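You operate a simulated robot arm through the tools that you are given. There is no shell and no other tool.

The job below is to be done with a simulated robot arm. You get a single attempt, and the scene is never put back.

## Task
Pull out the press bed, rub the pencil marks off the book, and push the bed home.
Fine: lay the eraser back; leave the press bar alone. Set down upright: eraser. What is to be rubbed or washed off counts as gone when no trace of it is left.

The check looks at the end state, three seconds after you hand in, the way a careful person would. Anything else that was tipped, shoved, dropped, spilled or broken makes it a failure.

## Robot
A 7-joint arm with a two-finger parallel gripper, fixed in place. Base frame: the origin is on the floor under the middle of its stand, x ahead of it, y to its left, z up; the work surface is at about z = 800. Lengths are in mm, angles in rad, forces in N, time in s.
It reaches about 1372 mm from its shoulder. Its first joint turns from -2.601 to 2.601 rad. Payload 3.43 kg.
Tool frame: the origin (TCP) lies between the finger pads and is the grasp point; the fingertips stand 30 mm ahead of it; z points along the fingers, y is the line along which they close. The gripper opens to 94 mm. The fingers are 28 mm wide and 10 mm thick; the gripper's body (50 by 96 mm) begins 55 mm behind the TCP.
Orientation is that of the tool frame in the base frame, as [roll, pitch, yaw] about the fixed x, y, z axes, in that order (R = Rz(yaw) Ry(pitch) Rx(roll)). With the fingers straight down and closing along the base's y, the tool's x points along the base's -x, its y along +y and its z along -z.

## Interface
- The arm moves only by the tool apply_moves. Its arguments are lists of equal length, an entry for each row: "slide": the shift along the base's x, y, z in mm, a list of three; "angular": the turn, a rotation vector about the base's x, y, z in rad, a list of three; "claw": the finger opening in mm, from 0 to 94. In form: {"slide": [[x, y, z], ...], "angular": [[wx, wy, wz], ...], "claw": [claw, ...]}. A call has 1 to 20 rows; each row shifts and turns the commanded pose from where the row before left it. Each row takes 0.2 s and may step no farther than 50 mm and 0.15 rad from the row before; otherwise, or with a gripper value out of range, the whole call is refused. Where a pose cannot be reached the arm comes as near as it can. A force on the tool above 60 N (or 10 N above the force at the start of the call, whichever is more), or a blocked arm, ends the call early, and 0.2 s more pass. Each finger travels about 45 mm/s and halts on what it meets, pressing with about 27 N; the grip force reading is that of the motor and also rises with nothing between the fingers. The clock runs only during rows and for 0.2 s after the last one: add rows that do not move to give the fingers time. It gives the time, the measured TCP pose, the force on the tool (base axes), the opening and the grip force at its end, in the units of the frame above (readings bear some noise), with the torque about the TCP (base axes, N m) and any sound that the robot's microphone picked up.
- Cameras (640 x 400 px; columns grow to the right, rows downward): "scene" is fixed at [52.5, -510.9, 1450.6]; the picture's right is [-0.78, -0.63, 0.00], its down [-0.49, 0.60, -0.63] and it looks along [0.40, -0.49, -0.78] (base axes); focal length 343 px, centre (320, 200). "wrist" rides on the gripper at [76, 14, -102] in the tool frame; the picture's right is [-0.18, 0.98, 0.00], its down [-0.75, -0.14, -0.64] and it looks along [-0.63, -0.12, 0.77] (tool axes); focal length 243 px, centre (320, 200). There is no depth. A picture from a camera that has moved, and an enlarged one, comes with that camera's place and axes in the base frame and with its lens. The place of the scene camera against the robot may be out by one fixed shift of up to 25 mm in any direction.
- snapshot(camera): a new picture of that camera. The clock stands still meanwhile.
- close_up(camera, box): a new picture of the part [left, top, right, bottom] of that camera's present view, enlarged. The clock stands still meanwhile.
- close_job(): hands the job in; it is judged then, once.

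Places have to be worked out from the pictures, the camera data and where the tool is seen. Open the gripper and draw the arm clear of the work before you hand the job in, unless the task says otherwise.

The tools are called after "Request:" as a command line: name --argument value ..., lists and objects as JSON in quotes. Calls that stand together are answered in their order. apply_moves: Moves the arm, as the interface text tells. Its arguments: {"type":"object","properties":{"slide":{"type":"array","items":{"type":"array","items":{"type":"number"}}},"angular":{"type":"array","items":{"type":"array","items":{"type":"number"}}},"claw":{"type":"array","items":{"type":"number"}}},"required":["slide","angular","claw"]} The other tools are called the same way: snapshot (camera) takes a picture; close_up (camera, box) takes an enlarged picture of a part of a camera's view; close_job () hands the job in.

At the start:

```text
t: 0.0
eef_pos: [351.7, -697.8, 1143.6]
tool_rot: [3.141, 0.001, -3.139]
contact_force: [0.3, 0.4, 1.3]
moment: [-0.01, -0.01, -0.01]
grip_width: 94.4
grasp_force: 0.1
```

scene: 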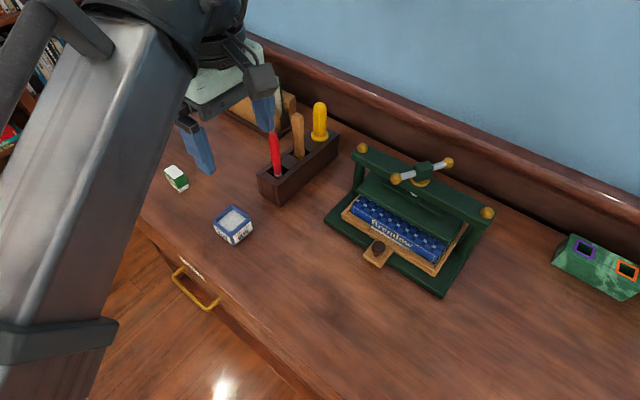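
wrist: 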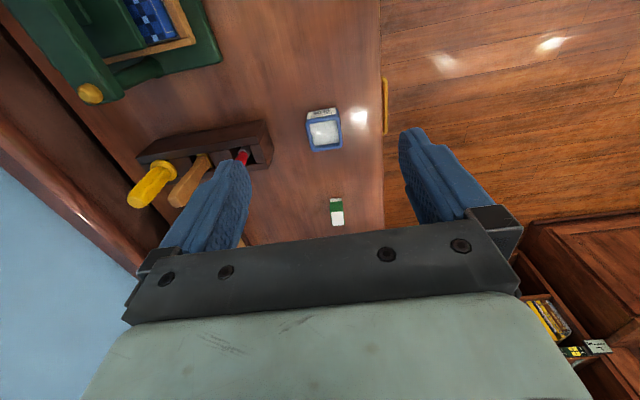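

I start with a careful look at the press, the eraser and the rest of the bench.

Request:
close_up --camera "scene" --box '[310, 120, 510, 310]'

Request:
close_up --camera "scene" --box '[130, 120, 290, 260]'

Request:
close_up --camera "wrist" --box '[280, 80, 400, 240]'

Request:
close_up --camera "wrist" --box '[0, 0, 300, 220]'

```text
2.11 times, centred on (410, 215) of scene
camera zoom: at [52.5, -510.9, 1450.6], right [-0.78, -0.63, 0.0], down [-0.49, 0.6, -0.63], along [0.4, -0.49, -0.78], focal length 722 px, centre (130, 168)
```

zoom: 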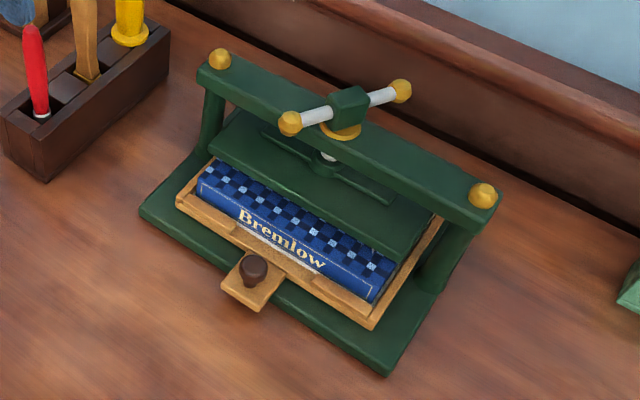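

```text
2.86 times, centred on (210, 190) of scene
camera zoom: at [52.5, -510.9, 1450.6], right [-0.78, -0.63, 0.0], down [-0.49, 0.6, -0.63], along [0.4, -0.49, -0.78], focal length 980 px, centre (634, 229)
```

zoom: 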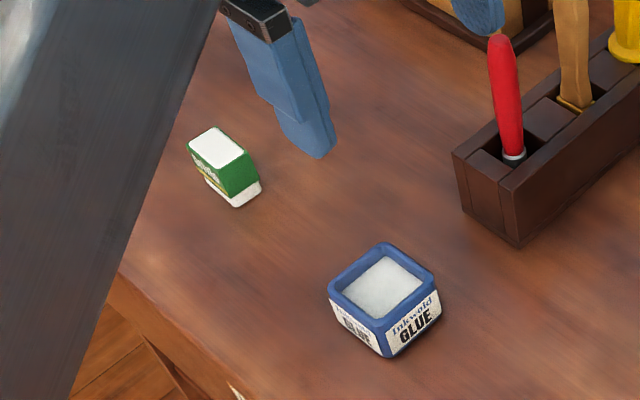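

```text
2.50 times, centred on (340, 160) of wrist
camera zoom: at [274.5, -683.4, 1248.5], right [0.18, 0.98, 0.0], down [0.75, -0.14, 0.64], along [0.63, -0.12, -0.77], focal length 606 px, centre (270, 300)
```

zoom: 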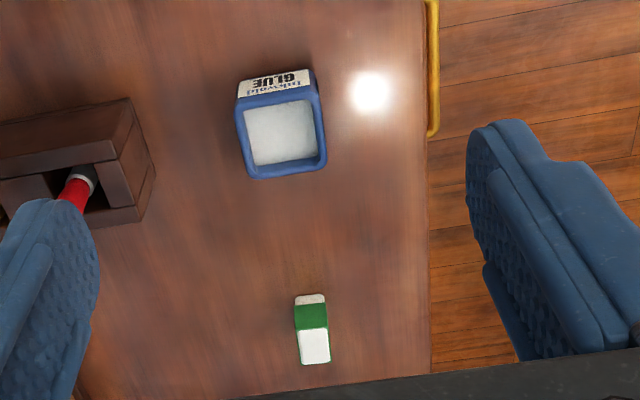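

```text
1.82 times, centred on (150, 110) of wrist
camera zoom: at [274.5, -683.4, 1248.5], right [0.18, 0.98, 0.0], down [0.75, -0.14, 0.64], along [0.63, -0.12, -0.77], focal length 441 px, centre (629, 364)
```

zoom: 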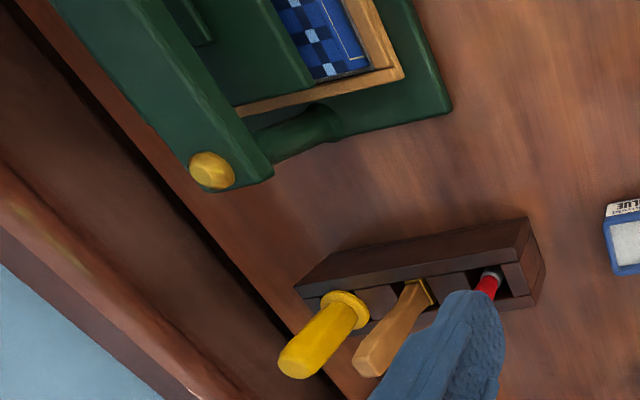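

The press faces +y (toward the bench's front edge), with its bed tab and knob near x≈190, y≈-870. I zoom in more on the book's spine, the eraser, and the things at the edges.

Request:
close_up --camera "scene" --box '[335, 185, 465, 280]'

Request:
close_up --camera "scene" --box '[155, 155, 200, 200]'

Request:
close_up --camera "scene" --box '[220, 60, 350, 160]'

Request:
close_up --camera "scene" --box '[530, 215, 640, 310]'

```text
4.21 times, centred on (400, 232) of scene
camera zoom: at [52.5, -510.9, 1450.6], right [-0.78, -0.63, 0.0], down [-0.49, 0.6, -0.63], along [0.4, -0.49, -0.78], focal length 1444 px, centre (-17, 63)
```

zoom: 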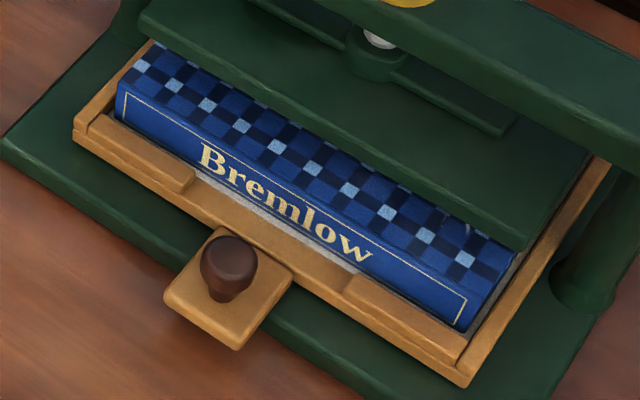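

```text
8.89 times, centred on (178, 178) of scene
camera zoom: at [52.5, -510.9, 1450.6], right [-0.78, -0.63, 0.0], down [-0.49, 0.6, -0.63], along [0.4, -0.49, -0.78], focal length 3049 px, centre (1587, 400)
```

zoom: 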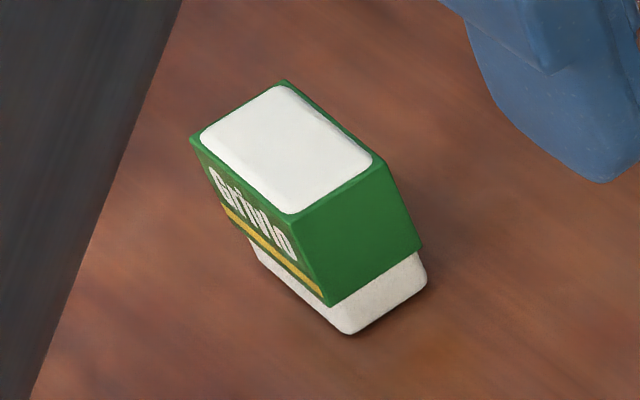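

```text
4.00 times, centred on (285, 110) of scene
camera zoom: at [52.5, -510.9, 1450.6], right [-0.78, -0.63, 0.0], down [-0.49, 0.6, -0.63], along [0.4, -0.49, -0.78], focal length 1372 px, centre (460, 560)
```

zoom: 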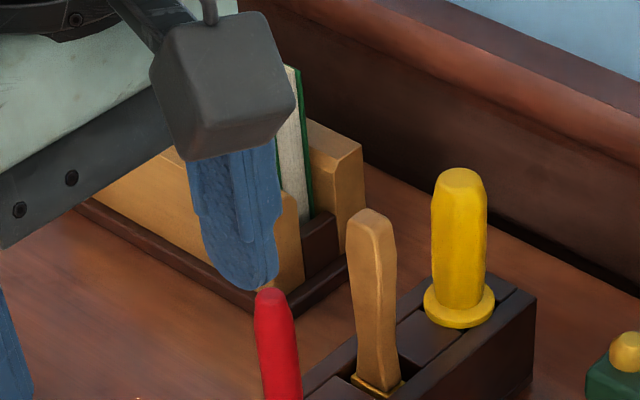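

```text
4.21 times, centred on (585, 262) of scene
camera zoom: at [52.5, -510.9, 1450.6], right [-0.78, -0.63, 0.0], down [-0.49, 0.6, -0.63], along [0.4, -0.49, -0.78], focal length 1444 px, centre (-796, -63)
```

zoom: 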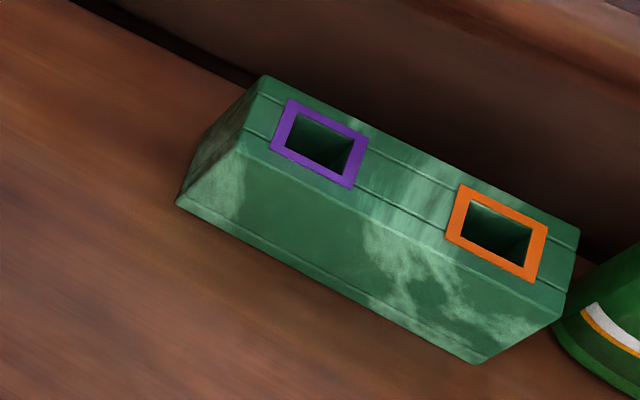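

The eraser stands upright near (660, -715), bare end down; the press bed's knob stands on a tab at the front. I turn the gripper so the fingers close along x with the camera on the front side, and bring it over the front of the press for a view.

Request:
apply_moves --slide '[[-13.5, -6.5, 0], [-13.5, -6.5, 0], [-13.5, -6.5, 0], [-13.5, -6.5, 0], [-13.5, -6.5, 0], [-13.5, -6.5, 0], [-13.5, -6.5, 0], [-13.5, -6.5, 0], [-13.5, -6.5, 0], [-13.5, -6.5, 0], [-13.5, -6.5, 0], [-13.5, -6.5, 0], [0, 0, 0]]' --angular '[[0, 0, -0.131], [0, 0, -0.131], [0, 0, -0.131], [0, 0, -0.131], [0, 0, -0.131], [0, 0, -0.131], [0, 0, -0.131], [0, 0, -0.131], [0, 0, -0.131], [0, 0, -0.131], [0, 0, -0.131], [0, 0, -0.131], [0, 0, 0]]' --claw '[94, 94, 94, 94, 94, 94, 94, 94, 94, 94, 94, 94, 94]'

```text
t: 2.8
eef_pos: [188.8, -775.7, 1145.0]
tool_rot: [-3.141, 0.001, 1.565]
contact_force: [-0.8, 0.0, -0.7]
moment: [0.01, 0.01, 0.01]
grip_width: 93.9
grasp_force: 0.1
```

The arm arrived as commanded with tool x pointing to +y. I take both pictures to locate the knob.

Request:
snapshot --camera "wrist"

Request:
snapshot --camera "scene"

```text
taken
camera wrist: at [202.6, -699.9, 1249.2], right [0.98, -0.19, 0.0], down [-0.14, -0.75, 0.64], along [-0.12, -0.63, -0.77], focal length 243 px, centre (320, 200)
```

wrist: 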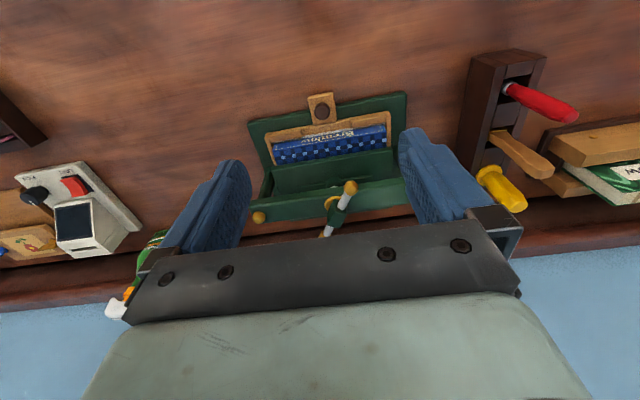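

```text
taken
```

scene: 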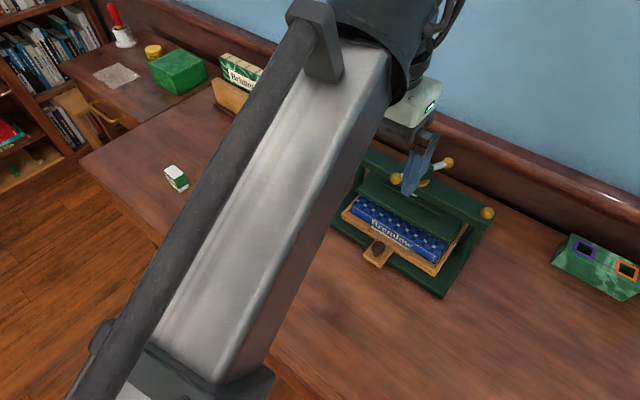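

The knob sits at about (179, -849) by the wrist camera. I enlarge the view to pin it down.

Request:
close_up --camera "wrist" --box '[230, 80, 430, 240]'

Request:
close_up --camera "wrist" --box '[290, 85, 360, 135]'

```text
2.50 times, centred on (330, 160) of wrist
camera zoom: at [202.6, -699.9, 1249.2], right [0.98, -0.19, 0.0], down [-0.14, -0.75, 0.64], along [-0.12, -0.63, -0.77], focal length 606 px, centre (295, 300)
```

zoom: 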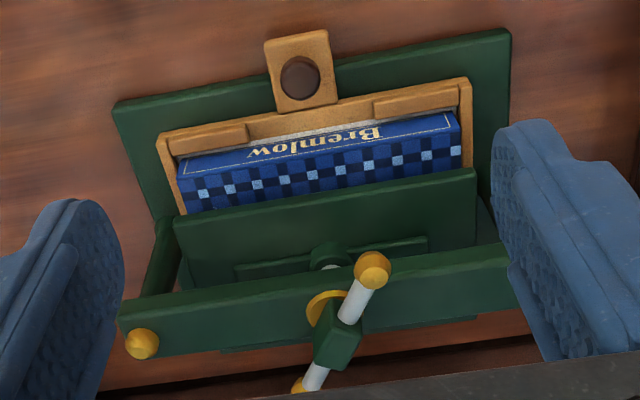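

```text
8.00 times, centred on (325, 110) of wrist
camera zoom: at [202.6, -699.9, 1249.2], right [0.98, -0.19, 0.0], down [-0.14, -0.75, 0.64], along [-0.12, -0.63, -0.77], focal length 1941 px, centre (280, 920)
```

zoom: 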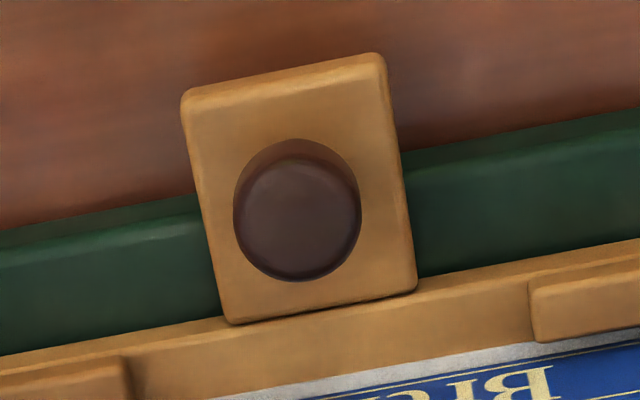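

The knob is about 27 mm wide near (178, -848), and the press bar's near ball is around y≈-915, z≈965, so it will clear the gripper body. I descend part of the way over the knob and look again.

Request:
apply_moves --slide '[[-1.4, -9, -27], [-1.4, -9, -27], [-1.4, -9, -27], [-1.4, -9, -27], [-1.4, -9, -27], [-1.4, -9, -27], [-1.4, -9, -27], [-1.4, -9, -27], [0, 0, 0]]' --angular '[[0, 0, 0], [0, 0, 0], [0, 0, 0], [0, 0, 0], [0, 0, 0], [0, 0, 0], [0, 0, 0], [0, 0, 0], [0, 0, 0]]' --claw '[80, 70, 60, 60, 60, 60, 60, 60, 60]'

Request:
snapshot --camera "wrist"

Request:
snapshot --camera "scene"

```text
t: 4.8
eef_pos: [178.1, -847.9, 929.1]
tool_rot: [-3.141, 0.0, 1.569]
contact_force: [-0.7, 0.7, -0.2]
moment: [-0.02, -0.01, -0.03]
grip_width: 60.2
grasp_force: 0.1
```

```text
taken
camera wrist: at [192.0, -771.3, 1033.1], right [0.98, -0.19, 0.0], down [-0.14, -0.75, 0.64], along [-0.12, -0.63, -0.77], focal length 243 px, centre (320, 200)
```

wrist: 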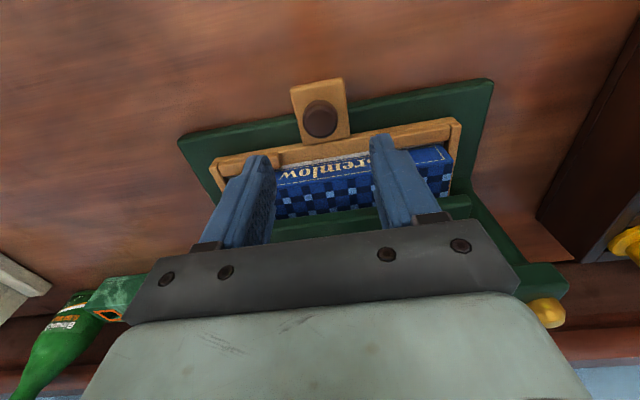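

```text
taken
```

scene: 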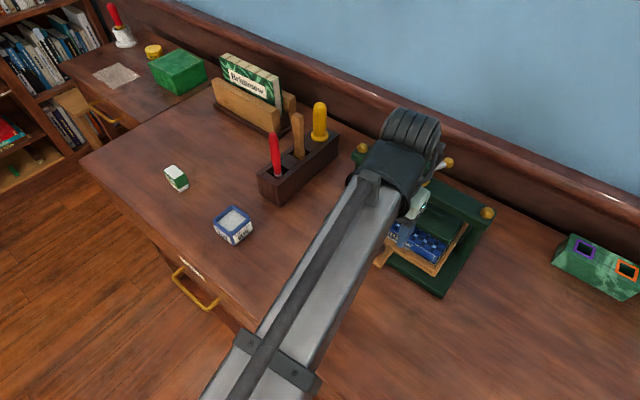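

The knob lines up under the fingers. I zoom in on it here, and look at the scene view of the wrist's clearance from the press bar.

Request:
close_up --camera "wrist" --box '[170, 60, 510, 260]'

Request:
close_up --camera "scene" --box '[330, 90, 510, 310]'

```text
1.88 times, centred on (340, 160) of wrist
camera zoom: at [192.0, -771.3, 1033.1], right [0.98, -0.19, 0.0], down [-0.14, -0.75, 0.64], along [-0.12, -0.63, -0.77], focal length 457 px, centre (282, 275)
```

zoom: 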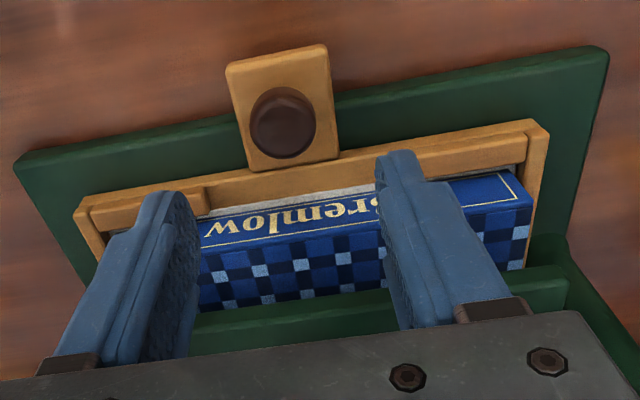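

```text
1.82 times, centred on (420, 200) of scene
camera zoom: at [52.5, -510.9, 1450.6], right [-0.78, -0.63, 0.0], down [-0.49, 0.6, -0.63], along [0.4, -0.49, -0.78], focal length 624 px, centre (138, 200)
```

zoom: 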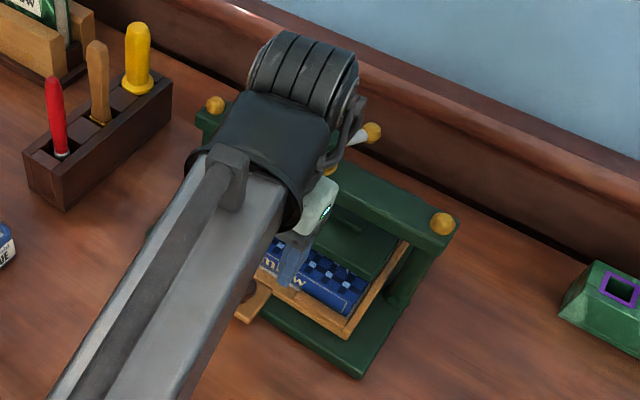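

Clearance to the press bar looks workable, but I'd like more, so I lean the tool's top toward +y (0.25 rad) and lower to about 45 mm above the tab before looking again.

Request:
apply_moves --slide '[[0, 1, -11], [0, 1, -11], [0, 2, -11], [0, 1, -11], [0, 0, 0]]' --angular '[[-0.0625, 0, 0], [-0.0625, 0, 0], [-0.0625, 0, 0], [-0.0625, 0, 0], [0, 0, 0]]' --claw '[60, 60, 60, 60, 60]'

Request:
snapshot --camera "wrist"

Request:
close_up --camera "scene" --box '[330, 90, 510, 310]'

```text
t: 6.0
eef_pos: [178.3, -842.8, 885.6]
tool_rot: [3.141, 0.251, 1.567]
contact_force: [0.2, -0.1, 0.2]
moment: [-0.01, 0.0, -0.01]
grip_width: 59.9
grasp_force: 0.1
```

```text
taken
camera wrist: at [191.6, -743.2, 966.5], right [0.98, -0.18, 0.05], down [-0.14, -0.57, 0.81], along [-0.12, -0.8, -0.59], focal length 243 px, centre (320, 200)
```

wrist: 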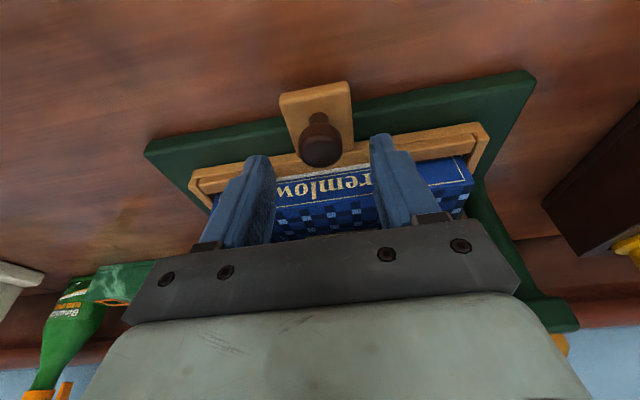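

```text
1.82 times, centred on (420, 200) of scene
camera zoom: at [52.5, -510.9, 1450.6], right [-0.78, -0.63, 0.0], down [-0.49, 0.6, -0.63], along [0.4, -0.49, -0.78], focal length 624 px, centre (138, 200)
```

zoom: 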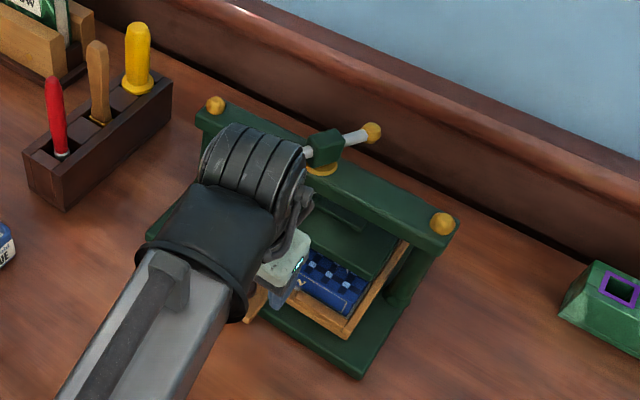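

Triangulating the two views puts the knob's ball at about (178.7, -845, 846) and the tab top near z≈826. I lower to z≈865 so the fingertips flank the ball above the tab.

Request:
apply_moves --slide '[[0, 1, -7], [0.2, 1, -7], [0, 0.8, -6.5], [0, 0, 0]]' --angular '[[0, 0, 0], [0, 0, 0], [0, 0, 0], [0, 0, 0]]' --claw '[60, 60, 60, 60]'

Request:
snapshot --camera "wrist"

Request:
close_up --camera "scene" --box '[330, 110, 510, 310]'

```text
t: 7.0
eef_pos: [178.5, -839.6, 864.1]
tool_rot: [-3.14, 0.25, 1.568]
contact_force: [0.4, 0.0, -1.2]
moment: [0.0, 0.01, 0.03]
grip_width: 60.3
grasp_force: 0.0
```

```text
taken
camera wrist: at [192.1, -740.7, 946.1], right [0.98, -0.18, 0.05], down [-0.14, -0.57, 0.81], along [-0.12, -0.8, -0.59], focal length 243 px, centre (320, 200)
```

wrist: 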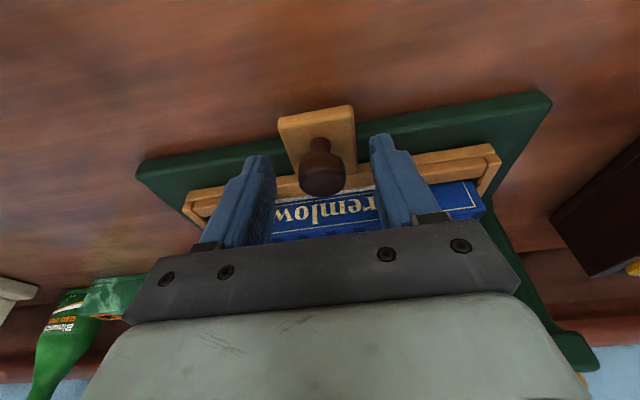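

```text
2.00 times, centred on (420, 210) of scene
camera zoom: at [52.5, -510.9, 1450.6], right [-0.78, -0.63, 0.0], down [-0.49, 0.6, -0.63], along [0.4, -0.49, -0.78], focal length 686 px, centre (120, 180)
```

zoom: 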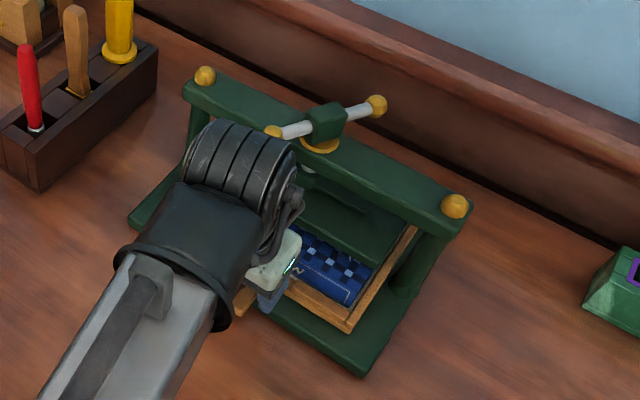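

The ball sits between the fingers, which clear the tab. I close on the knob and hold.

Request:
apply_moves --slide '[[0, 0, 0], [0, 0, 0], [0, 0, 0], [0, 0, 0], [0, 0, 0]]' --angular '[[0, 0, 0], [0, 0, 0], [0, 0, 0], [0, 0, 0], [0, 0, 0]]' --claw '[40, 15, 15, 15, 15]'

```text
t: 8.2
eef_pos: [179.3, -840.1, 863.7]
tool_rot: [3.139, 0.25, 1.57]
contact_force: [17.9, -0.3, -0.5]
moment: [0.08, -0.29, 0.04]
grip_width: 25.3
grasp_force: 44.8
```

The knob is gripped at 25 mm, with a side force of 18 N meaning its centre lies a little toward +x. I nudge +x to relieve it, then read again.

Request:
apply_moves --slide '[[1, 0, 0], [0, 0, 0]]' --angular '[[0, 0, 0], [0, 0, 0]]' --claw '[15, 15]'

```text
t: 8.8
eef_pos: [179.2, -840.3, 863.8]
tool_rot: [3.14, 0.25, 1.567]
contact_force: [16.0, -0.7, 3.6]
moment: [0.14, -0.21, 0.05]
grip_width: 25.4
grasp_force: 45.0
```

The side force barely changed, so I nudge once more by +2 mm to see how it responds.

Request:
apply_moves --slide '[[2, 0, 0], [0, 0, 0]]' --angular '[[0, 0, 0], [0, 0, 0]]' --claw '[15, 15]'

```text
t: 9.4
eef_pos: [179.3, -840.8, 864.2]
tool_rot: [-3.14, 0.251, 1.566]
contact_force: [1.0, -0.2, 5.8]
moment: [0.1, 0.01, -0.01]
grip_width: 25.3
grasp_force: 44.8
```

Side force is now near zero. I pull the bed out along +y, 10 mm per row, for 100 mm.

Request:
apply_moves --slide '[[0, 5, 0], [0, 8, 0], [0, 10, 0], [0, 10, 0], [0, 10, 0], [0, 10, 0], [0, 10, 0], [0, 10, 0], [0, 10, 0], [0, 10, 0], [0, 7, 0], [0, 0, 0]]' --angular '[[0, 0, 0], [0, 0, 0], [0, 0, 0], [0, 0, 0], [0, 0, 0], [0, 0, 0], [0, 0, 0], [0, 0, 0], [0, 0, 0], [0, 0, 0], [0, 0, 0], [0, 0, 0]]' --claw '[15, 15, 15, 15, 15, 15, 15, 15, 15, 15, 15, 15]'

Request:
snapshot --camera "wrist"

Request:
snapshot --camera "scene"

```text
t: 12.0
eef_pos: [180.0, -738.6, 864.1]
tool_rot: [-3.14, 0.249, 1.567]
contact_force: [-21.1, -0.6, 9.0]
moment: [-0.13, 0.23, -0.08]
grip_width: 25.4
grasp_force: 45.1
```

```text
taken
camera wrist: at [194.0, -639.8, 946.0], right [0.98, -0.18, 0.04], down [-0.14, -0.57, 0.81], along [-0.12, -0.8, -0.59], focal length 243 px, centre (320, 200)
```

wrist: 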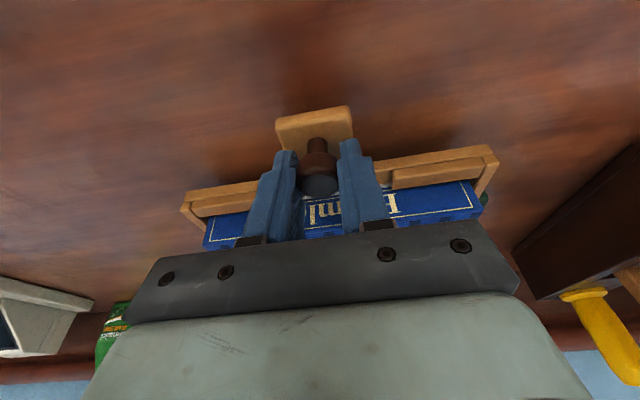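

```text
taken
```

scene: 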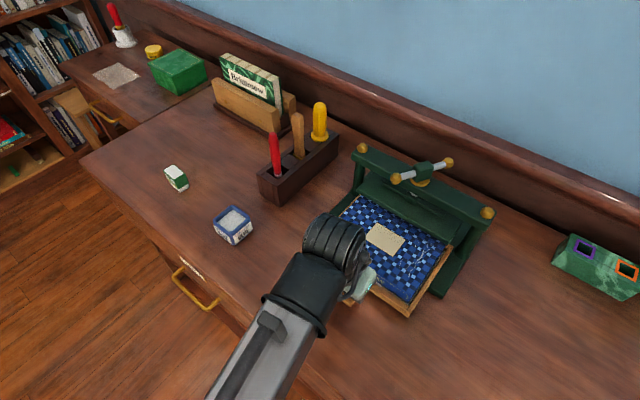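

The bed slid out 100 mm, with a label on the book now in sight. I zoom in to see the marks and how much of the book is still under the platen.

Request:
close_up --camera "scene" --box '[320, 170, 480, 300]'

```text
3.08 times, centred on (400, 235) of scene
camera zoom: at [52.5, -510.9, 1450.6], right [-0.78, -0.63, 0.0], down [-0.49, 0.6, -0.63], along [0.4, -0.49, -0.78], focal length 1056 px, centre (74, 92)
```

zoom: 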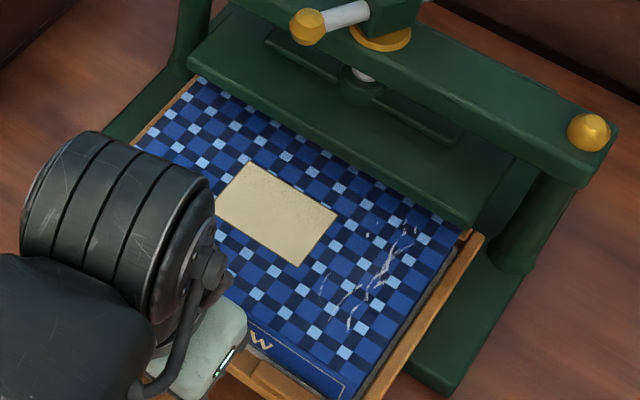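

Pencil scribbles show on the -x half of the cover and may go on under the platen. I ease the side load by 2 mm and pull another 50 mm, gently, watching for an end stop.

Request:
apply_moves --slide '[[-2, 3, 0], [0, 6, 0], [0, 6, 0], [0, 6, 0], [0, 6, 0], [0, 6, 0], [0, 6, 0], [0, 6, 0], [0, 5, 0], [0, 0, 0]]' --angular '[[0, 0, 0], [0, 0, 0], [0, 0, 0], [0, 0, 0], [0, 0, 0], [0, 0, 0], [0, 0, 0], [0, 0, 0], [0, 0, 0], [0, 0, 0]]' --claw '[15, 15, 15, 15, 15, 15, 15, 15, 15, 15]'

Request:
snapshot --camera "scene"

Request:
close_up --camera "scene" --box '[320, 170, 480, 300]'

```text
t: 14.2
eef_pos: [179.8, -690.2, 863.6]
tool_rot: [3.139, 0.251, 1.568]
contact_force: [11.8, -0.6, 4.7]
moment: [-0.07, -0.17, 0.03]
grip_width: 25.4
grasp_force: 45.3
```

```text
taken
```

scene: 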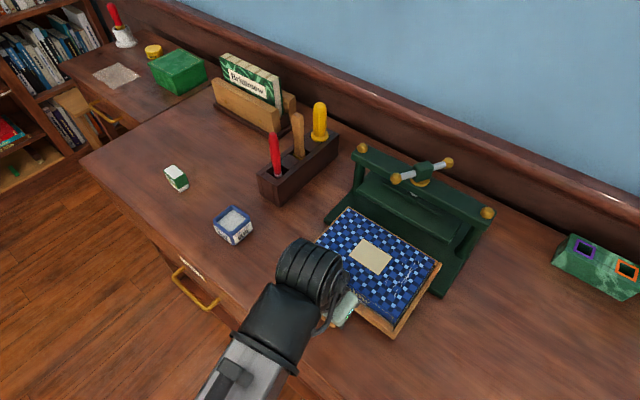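

```text
3.08 times, centred on (400, 235) of scene
camera zoom: at [52.5, -510.9, 1450.6], right [-0.78, -0.63, 0.0], down [-0.49, 0.6, -0.63], along [0.4, -0.49, -0.78], focal length 1056 px, centre (74, 92)
```

zoom: 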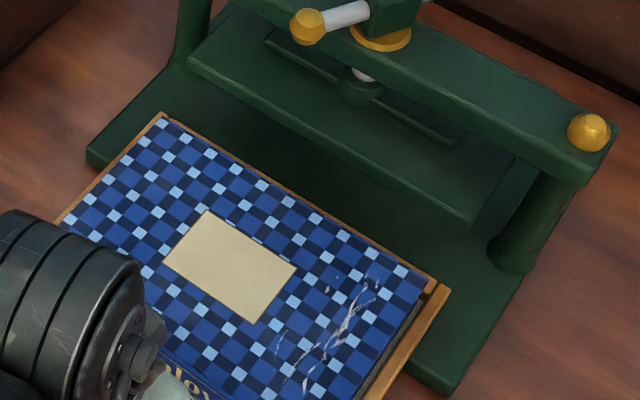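

The whole book is clear of the platen, and no weight hangs on the tool, so the bed is held by its guides. I release the knob and rise straight up, removing the lean, to view the marks from above.

Request:
apply_moves --slide '[[0, 0, 0], [0, 0, 0], [0, 0, 0], [0, 0, 10], [0, 0, 20], [0, 0, 30], [0, 5, 40], [0, 5, 40], [0, 5, 40], [0, 5, 40], [0, 0, 0]]' --angular '[[0, 0, 0], [0, 0, 0], [0, 0, 0], [0, 0, 0], [0, 0, 0], [0, 0, 0], [0.0625, 0, 0], [0.0625, 0, 0], [0.0625, 0, 0], [0.0625, 0, 0], [0, 0, 0]]' --claw '[40, 60, 60, 60, 60, 60, 60, 70, 80, 94, 94]'

Request:
snapshot --camera "wrist"

Request:
snapshot --camera "scene"

```text
t: 16.6
eef_pos: [178.1, -669.6, 1083.8]
tool_rot: [-3.14, 0.0, 1.568]
contact_force: [-0.1, 1.1, -0.1]
moment: [-0.01, -0.02, -0.02]
grip_width: 94.2
grasp_force: 0.0
```

```text
taken
camera wrist: at [192.8, -594.4, 1188.7], right [0.98, -0.19, 0.0], down [-0.14, -0.75, 0.64], along [-0.12, -0.63, -0.77], focal length 243 px, centre (320, 200)
```

wrist: 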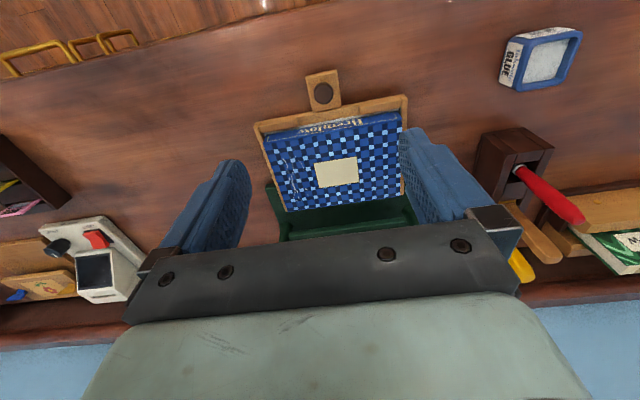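

```text
taken
```

scene: 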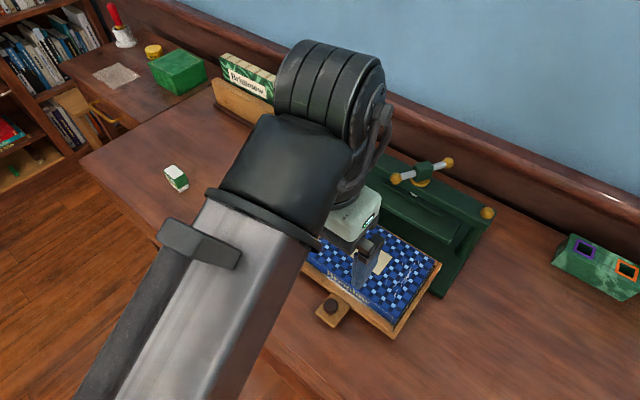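

The bed stays level and out. I enlarge the book in the wrist view to map the marks.

Request:
close_up --camera "wrist" --box '[245, 80, 425, 220]'

Request:
close_up --camera "wrist" --box '[255, 120, 345, 220]'

Request:
close_up --camera "scene" --box '[355, 220, 455, 340]'

```text
2.86 times, centred on (335, 150) of wrist
camera zoom: at [192.8, -594.4, 1188.7], right [0.98, -0.19, 0.0], down [-0.14, -0.75, 0.64], along [-0.12, -0.63, -0.77], focal length 693 px, centre (277, 343)
```

zoom: 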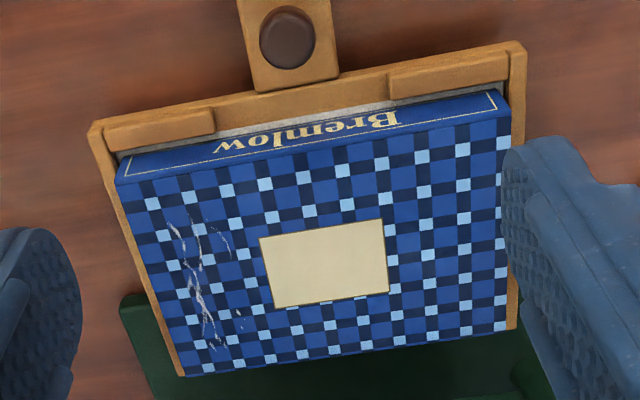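

```text
4.00 times, centred on (300, 170) of wrist
camera zoom: at [192.8, -594.4, 1188.7], right [0.98, -0.19, 0.0], down [-0.14, -0.75, 0.64], along [-0.12, -0.63, -0.77], focal length 970 px, centre (400, 320)
```

zoom: 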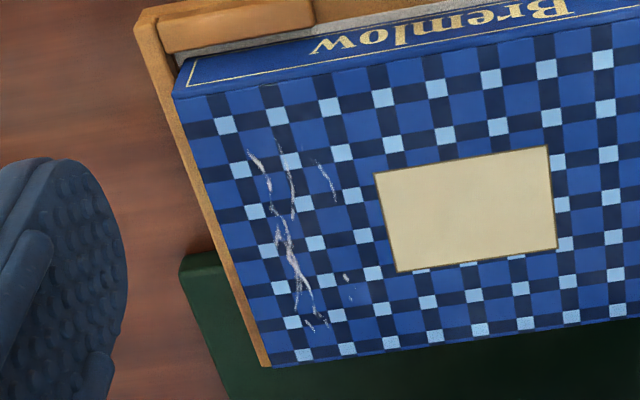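

```text
3.33 times, centred on (405, 280) of scene
camera zoom: at [52.5, -510.9, 1450.6], right [-0.78, -0.63, 0.0], down [-0.49, 0.6, -0.63], along [0.4, -0.49, -0.78], focal length 1144 px, centre (37, -67)
```

zoom: 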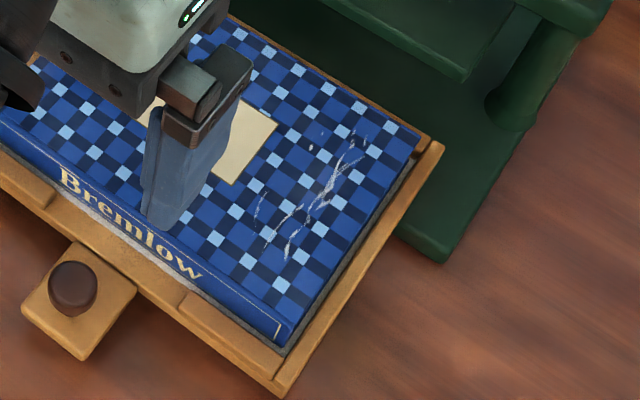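

The pencil marks lie on the cover at roughly x 90–128, y -775 to -878, all clear of the label. Next I carry the open gripper over to the eraser for a close look.

Request:
apply_moves --slide '[[39.7, -2.5, 0], [39.7, -2.5, 0], [39.7, -2.5, 0], [39.7, -2.5, 0], [39.7, -2.5, 0], [39.7, -2.5, 0], [39.7, -2.5, 0], [39.7, -2.5, 0], [39.7, -2.5, -20], [39.7, -2.5, -20], [39.7, -2.5, -20], [39.7, -2.5, -20], [0, 0, 0]]' --angular '[[0, 0, 0], [0, 0, 0], [0, 0, 0], [0, 0, 0], [0, 0, 0], [0, 0, 0], [0, 0, 0], [0, 0, 0], [0, 0, 0], [0, 0, 0], [0, 0, 0], [0, 0, 0], [0, 0, 0]]' --claw '[94, 94, 94, 94, 94, 94, 94, 94, 94, 94, 94, 94, 94]'

Request:
snapshot --camera "wrist"

Request:
snapshot --camera "scene"

```text
t: 19.4
eef_pos: [655.9, -699.7, 1004.9]
tool_rot: [-3.141, 0.001, 1.566]
contact_force: [-0.3, -0.7, -0.1]
moment: [0.01, -0.05, -0.03]
grip_width: 94.0
grasp_force: 0.0
```

```text
taken
camera wrist: at [669.7, -623.5, 1107.7], right [0.98, -0.19, 0.0], down [-0.14, -0.75, 0.64], along [-0.12, -0.63, -0.77], focal length 243 px, centre (320, 200)
```

wrist: 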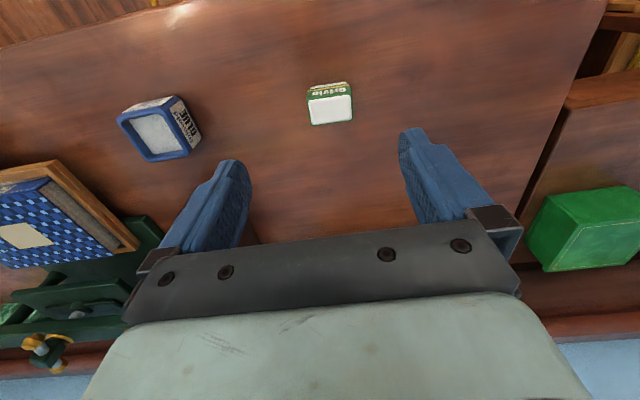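

```text
taken
```

scene: 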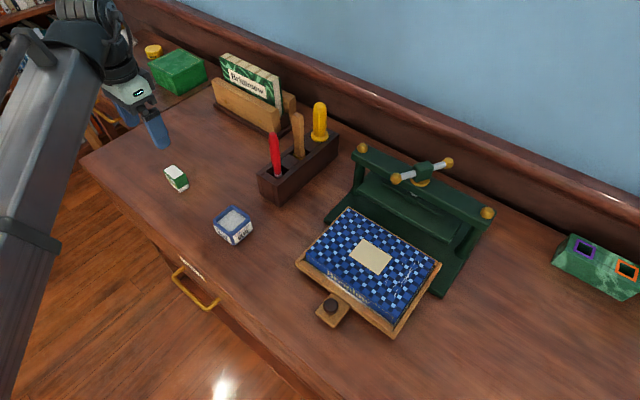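

The eraser sits in view, label side facing +y. I enlarge it, and also take the unobstructed scene close-up of the book and marks.

Request:
close_up --camera "wrist" --box '[290, 70, 370, 135]'

Request:
close_up --camera "scene" --box '[155, 155, 200, 200]'

Request:
close_up --camera "scene" --box '[290, 200, 450, 340]'

Request:
close_up --camera "scene" --box '[375, 235, 440, 300]'

```text
6.15 times, centred on (330, 102) of wrist
camera zoom: at [669.7, -623.5, 1107.7], right [0.98, -0.19, 0.0], down [-0.14, -0.75, 0.64], along [-0.12, -0.63, -0.77], focal length 1493 px, centre (258, 800)
```

zoom: 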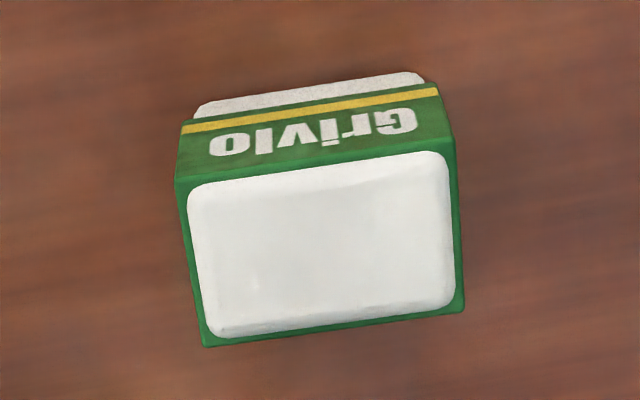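

```text
8.89 times, centred on (178, 178) of scene
camera zoom: at [52.5, -510.9, 1450.6], right [-0.78, -0.63, 0.0], down [-0.49, 0.6, -0.63], along [0.4, -0.49, -0.78], focal length 3049 px, centre (1587, 400)
```

zoom: 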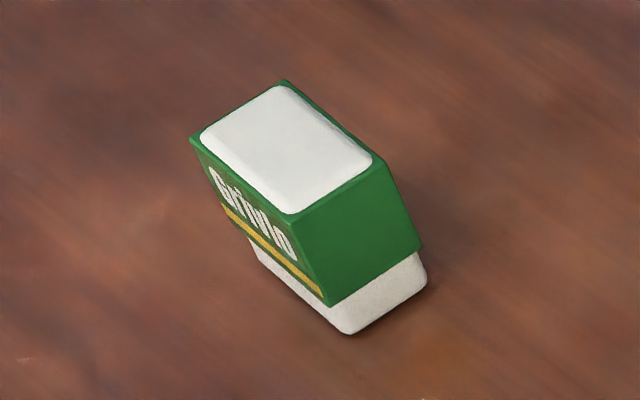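

```text
2.86 times, centred on (370, 270) of scene
camera zoom: at [52.5, -510.9, 1450.6], right [-0.78, -0.63, 0.0], down [-0.49, 0.6, -0.63], along [0.4, -0.49, -0.78], focal length 980 px, centre (177, 0)
```

zoom: 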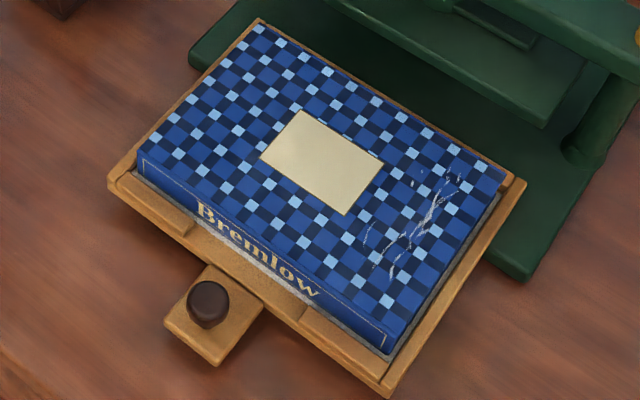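

```text
6.15 times, centred on (408, 268) of scene
camera zoom: at [52.5, -510.9, 1450.6], right [-0.78, -0.63, 0.0], down [-0.49, 0.6, -0.63], along [0.4, -0.49, -0.78], focal length 2111 px, centre (-218, -215)
```

zoom: 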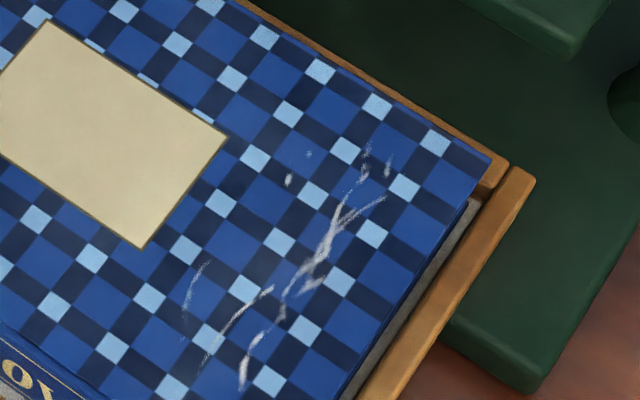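

The eraser is about 48 (x) × 30 (y) × 41 mm tall, centred near (663, -719.5), turned roughly -0.04 rad. I come down to 60 mm above grasp height with a matching turn and check the alignment.

Request:
apply_moves --slide '[[1.5, -4, -21], [1.5, -4, -21], [1.5, -4, -21], [1.5, -4, -21], [1.5, -4, -21], [0, 0, 0]]' --angular '[[0, 0, -0.008], [0, 0, -0.008], [0, 0, -0.008], [0, 0, -0.008], [0, 0, -0.008], [0, 0, 0]]' --claw '[88, 82, 76, 76, 76, 76]'

Request:
snapshot --camera "wrist"

Request:
close_up --camera "wrist" --box '[240, 80, 400, 200]'

```text
t: 20.8
eef_pos: [662.7, -720.7, 898.9]
tool_rot: [3.141, 0.0, 1.527]
contact_force: [0.1, 0.3, -0.6]
moment: [0.03, 0.03, 0.01]
grip_width: 76.0
grasp_force: 0.2
```

```text
taken
camera wrist: at [679.7, -644.3, 1002.9], right [0.97, -0.23, 0.0], down [-0.17, -0.75, 0.64], along [-0.15, -0.63, -0.77], focal length 243 px, centre (320, 200)
```

wrist: 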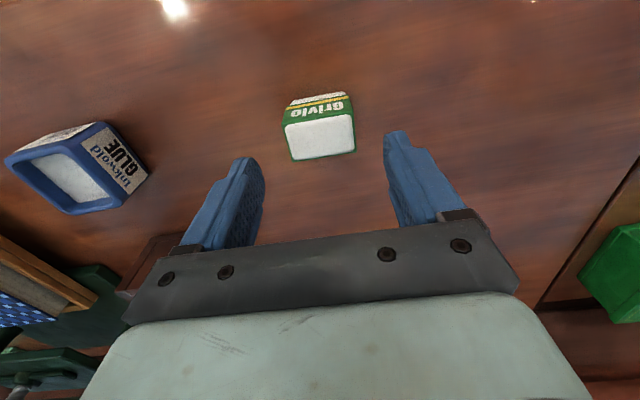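

```text
3.33 times, centred on (320, 140) of wrist
camera zoom: at [679.7, -644.3, 1002.9], right [0.97, -0.23, 0.0], down [-0.17, -0.75, 0.64], along [-0.15, -0.63, -0.77], focal length 809 px, centre (320, 400)
```

zoom: 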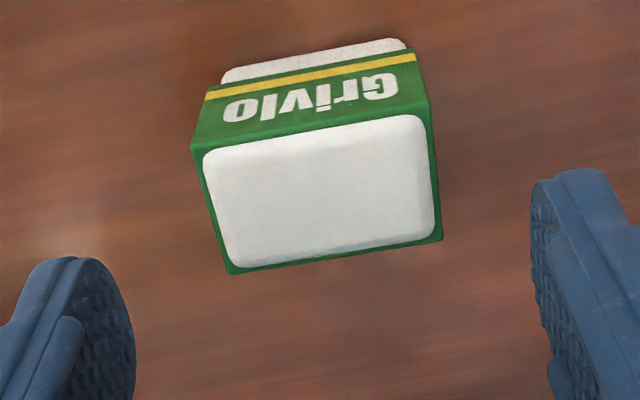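

The eraser's centre works out to (661.7, -720.5), and the tool's turn matches it. I descend to z≈842 so the pads take the sleeve while the tips stay 12 mm above the table.

Request:
apply_moves --slide '[[-1, 0, -17], [0, 0, -16], [0, 0, -14], [0, 0, -10], [0, 0, 0]]' --angular '[[0, 0, 0], [0, 0, 0], [0, 0, 0], [0, 0, 0], [0, 0, 0]]' --claw '[76, 76, 76, 76, 76]'

Request:
snapshot --camera "wrist"

```text
t: 22.0
eef_pos: [662.2, -719.9, 841.3]
tool_rot: [-3.141, 0.001, 1.528]
contact_force: [-1.7, 0.4, 0.3]
moment: [0.0, 0.01, -0.04]
grip_width: 76.1
grasp_force: 0.2
```

```text
taken
camera wrist: at [679.2, -644.4, 945.5], right [0.97, -0.23, 0.0], down [-0.17, -0.75, 0.64], along [-0.15, -0.63, -0.77], focal length 243 px, centre (320, 200)
```

wrist: 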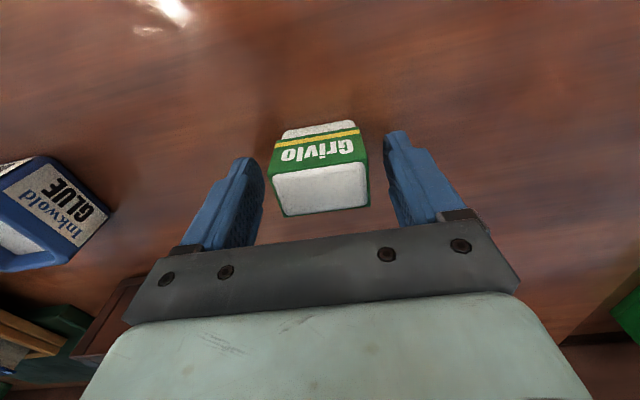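

The eraser is centred between the pads and its top is level with the TCP. I close on it.

Request:
apply_moves --slide '[[0, 0, 0], [0, 0, 0], [0, 0, 0], [0, 0, 0], [0, 0, 0]]' --angular '[[0, 0, 0], [0, 0, 0], [0, 0, 0], [0, 0, 0], [0, 0, 0]]' --claw '[60, 35, 35, 35, 35]'

```text
t: 23.2
eef_pos: [662.5, -719.8, 841.0]
tool_rot: [3.141, 0.001, 1.528]
contact_force: [0.4, 0.0, -0.7]
moment: [0.02, -0.02, 0.0]
grip_width: 50.4
grasp_force: 26.6
```

The eraser is held (50 mm, 27 N). I lift it 150 mm and carry it at height, squaring the turn, toward the marks on the book.

Request:
apply_moves --slide '[[0, 0, 20], [0, 0, 40], [0, 0, 45], [0, 0, 45], [-46, -5, 0], [-46, -5, 0], [-46, -5, 0], [-46, -5, 0], [-46, -5, 0], [-46, -5, 0], [-46, -5, 0], [-46, -5, 0], [-46, -5, 0], [-46, -5, 0], [-46, -5, 0], [-46, -5, 0], [0, 0, 0]]' --angular '[[0, 0, 0], [0, 0, 0], [0, 0, 0], [0, 0, 0], [0, 0, 0.0037], [0, 0, 0.0037], [0, 0, 0.0037], [0, 0, 0.0037], [0, 0, 0.0037], [0, 0, 0.0037], [0, 0, 0.0037], [0, 0, 0.0037], [0, 0, 0.0037], [0, 0, 0.0037], [0, 0, 0.0037], [0, 0, 0.0037], [0, 0, 0]]' --claw '[35, 35, 35, 35, 35, 35, 35, 35, 35, 35, 35, 35, 35, 35, 35, 35, 35]'

Request:
snapshot --camera "wrist"

Request:
snapshot --camera "scene"

```text
t: 26.8
eef_pos: [109.7, -780.4, 991.1]
tool_rot: [-3.141, 0.001, 1.574]
contact_force: [-0.3, -0.1, -0.6]
moment: [0.02, -0.02, 0.01]
grip_width: 50.7
grasp_force: 27.3
```

```text
taken
camera wrist: at [123.8, -703.7, 1095.4], right [0.98, -0.18, 0.0], down [-0.14, -0.75, 0.64], along [-0.12, -0.63, -0.77], focal length 243 px, centre (320, 200)
```

wrist: 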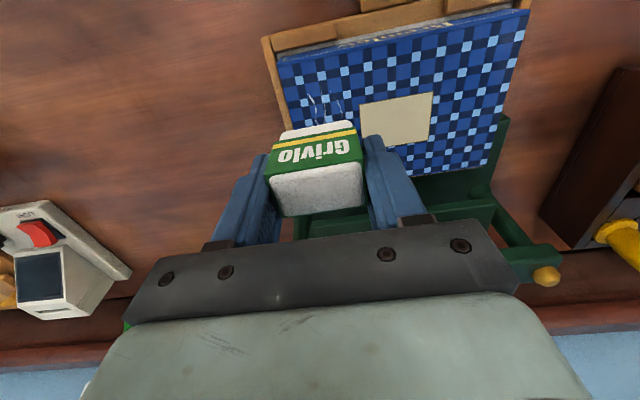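

```text
taken
```

scene: 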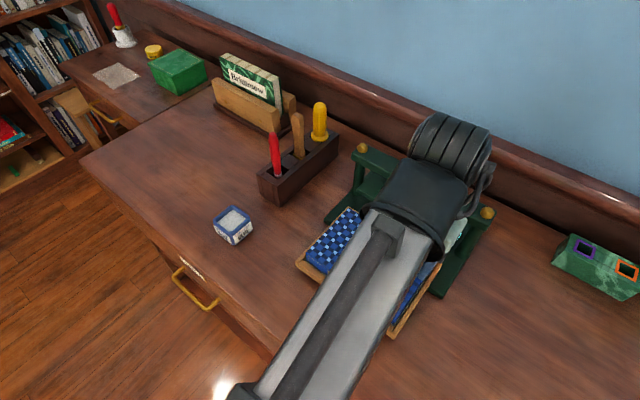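

The eraser hangs level in the grip above the book. I enlarge the book in this view to fix its height and edges by parallax with the earlier view.

Request:
close_up --camera "wrist" --box '[250, 0, 410, 110]'

Request:
close_up --camera "wrist" --box '[400, 0, 560, 200]'

```text
3.64 times, centred on (330, 55) of wrist
camera zoom: at [123.8, -703.7, 1095.4], right [0.98, -0.18, 0.0], down [-0.14, -0.75, 0.64], along [-0.12, -0.63, -0.77], focal length 882 px, centre (284, 727)
```

zoom: 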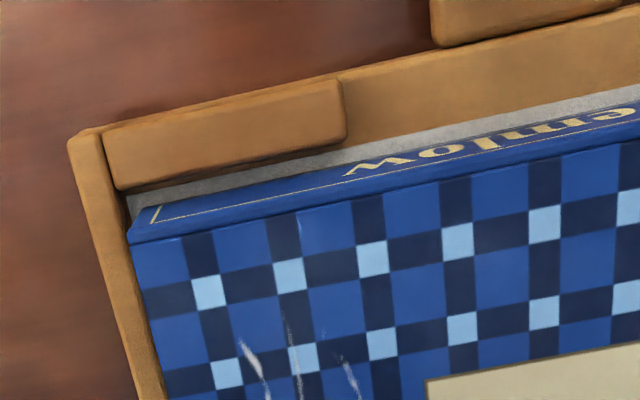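

```text
2.00 times, centred on (480, 100) of wrist
camera zoom: at [123.8, -703.7, 1095.4], right [0.98, -0.18, 0.0], down [-0.14, -0.75, 0.64], along [-0.12, -0.63, -0.77], focal length 485 px, centre (0, 400)
```

zoom: 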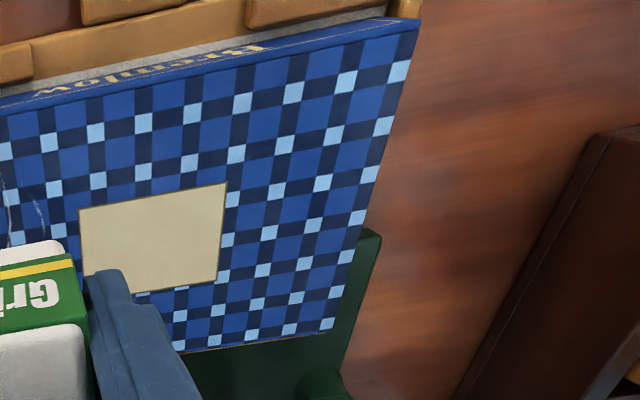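

Parallax puts the cover's top at z≈862 and the marks at x≈99–130, y≈-764 to -862. There may also be a thin faint line near the front edge, so I zoom in there.

Request:
close_up --camera "wrist" --box '[300, 45, 360, 130]'

Request:
close_up --camera "wrist" --box '[275, 40, 335, 80]'

```text
4.71 times, centred on (330, 88) of wrist
camera zoom: at [123.8, -703.7, 1095.4], right [0.98, -0.18, 0.0], down [-0.14, -0.75, 0.64], along [-0.12, -0.63, -0.77], focal length 1142 px, centre (273, 729)
```

zoom: 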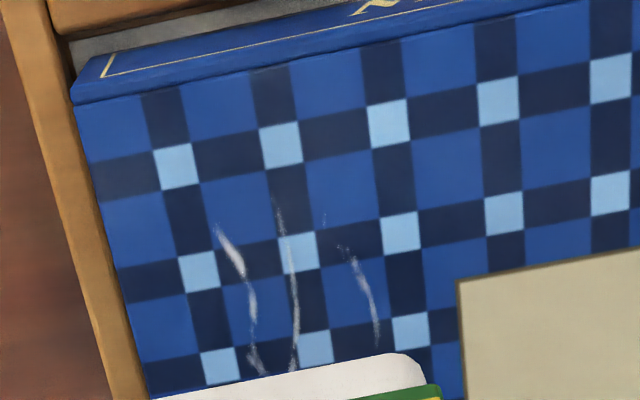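

```text
10.00 times, centred on (305, 60) of wrist
camera zoom: at [123.8, -703.7, 1095.4], right [0.98, -0.18, 0.0], down [-0.14, -0.75, 0.64], along [-0.12, -0.63, -0.77], focal length 2426 px, centre (470, 1600)
```

zoom: 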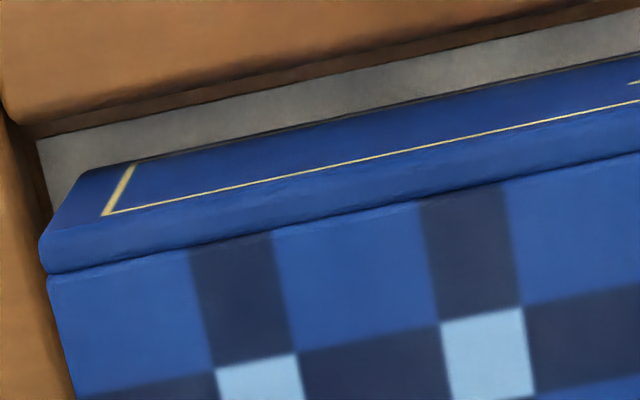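

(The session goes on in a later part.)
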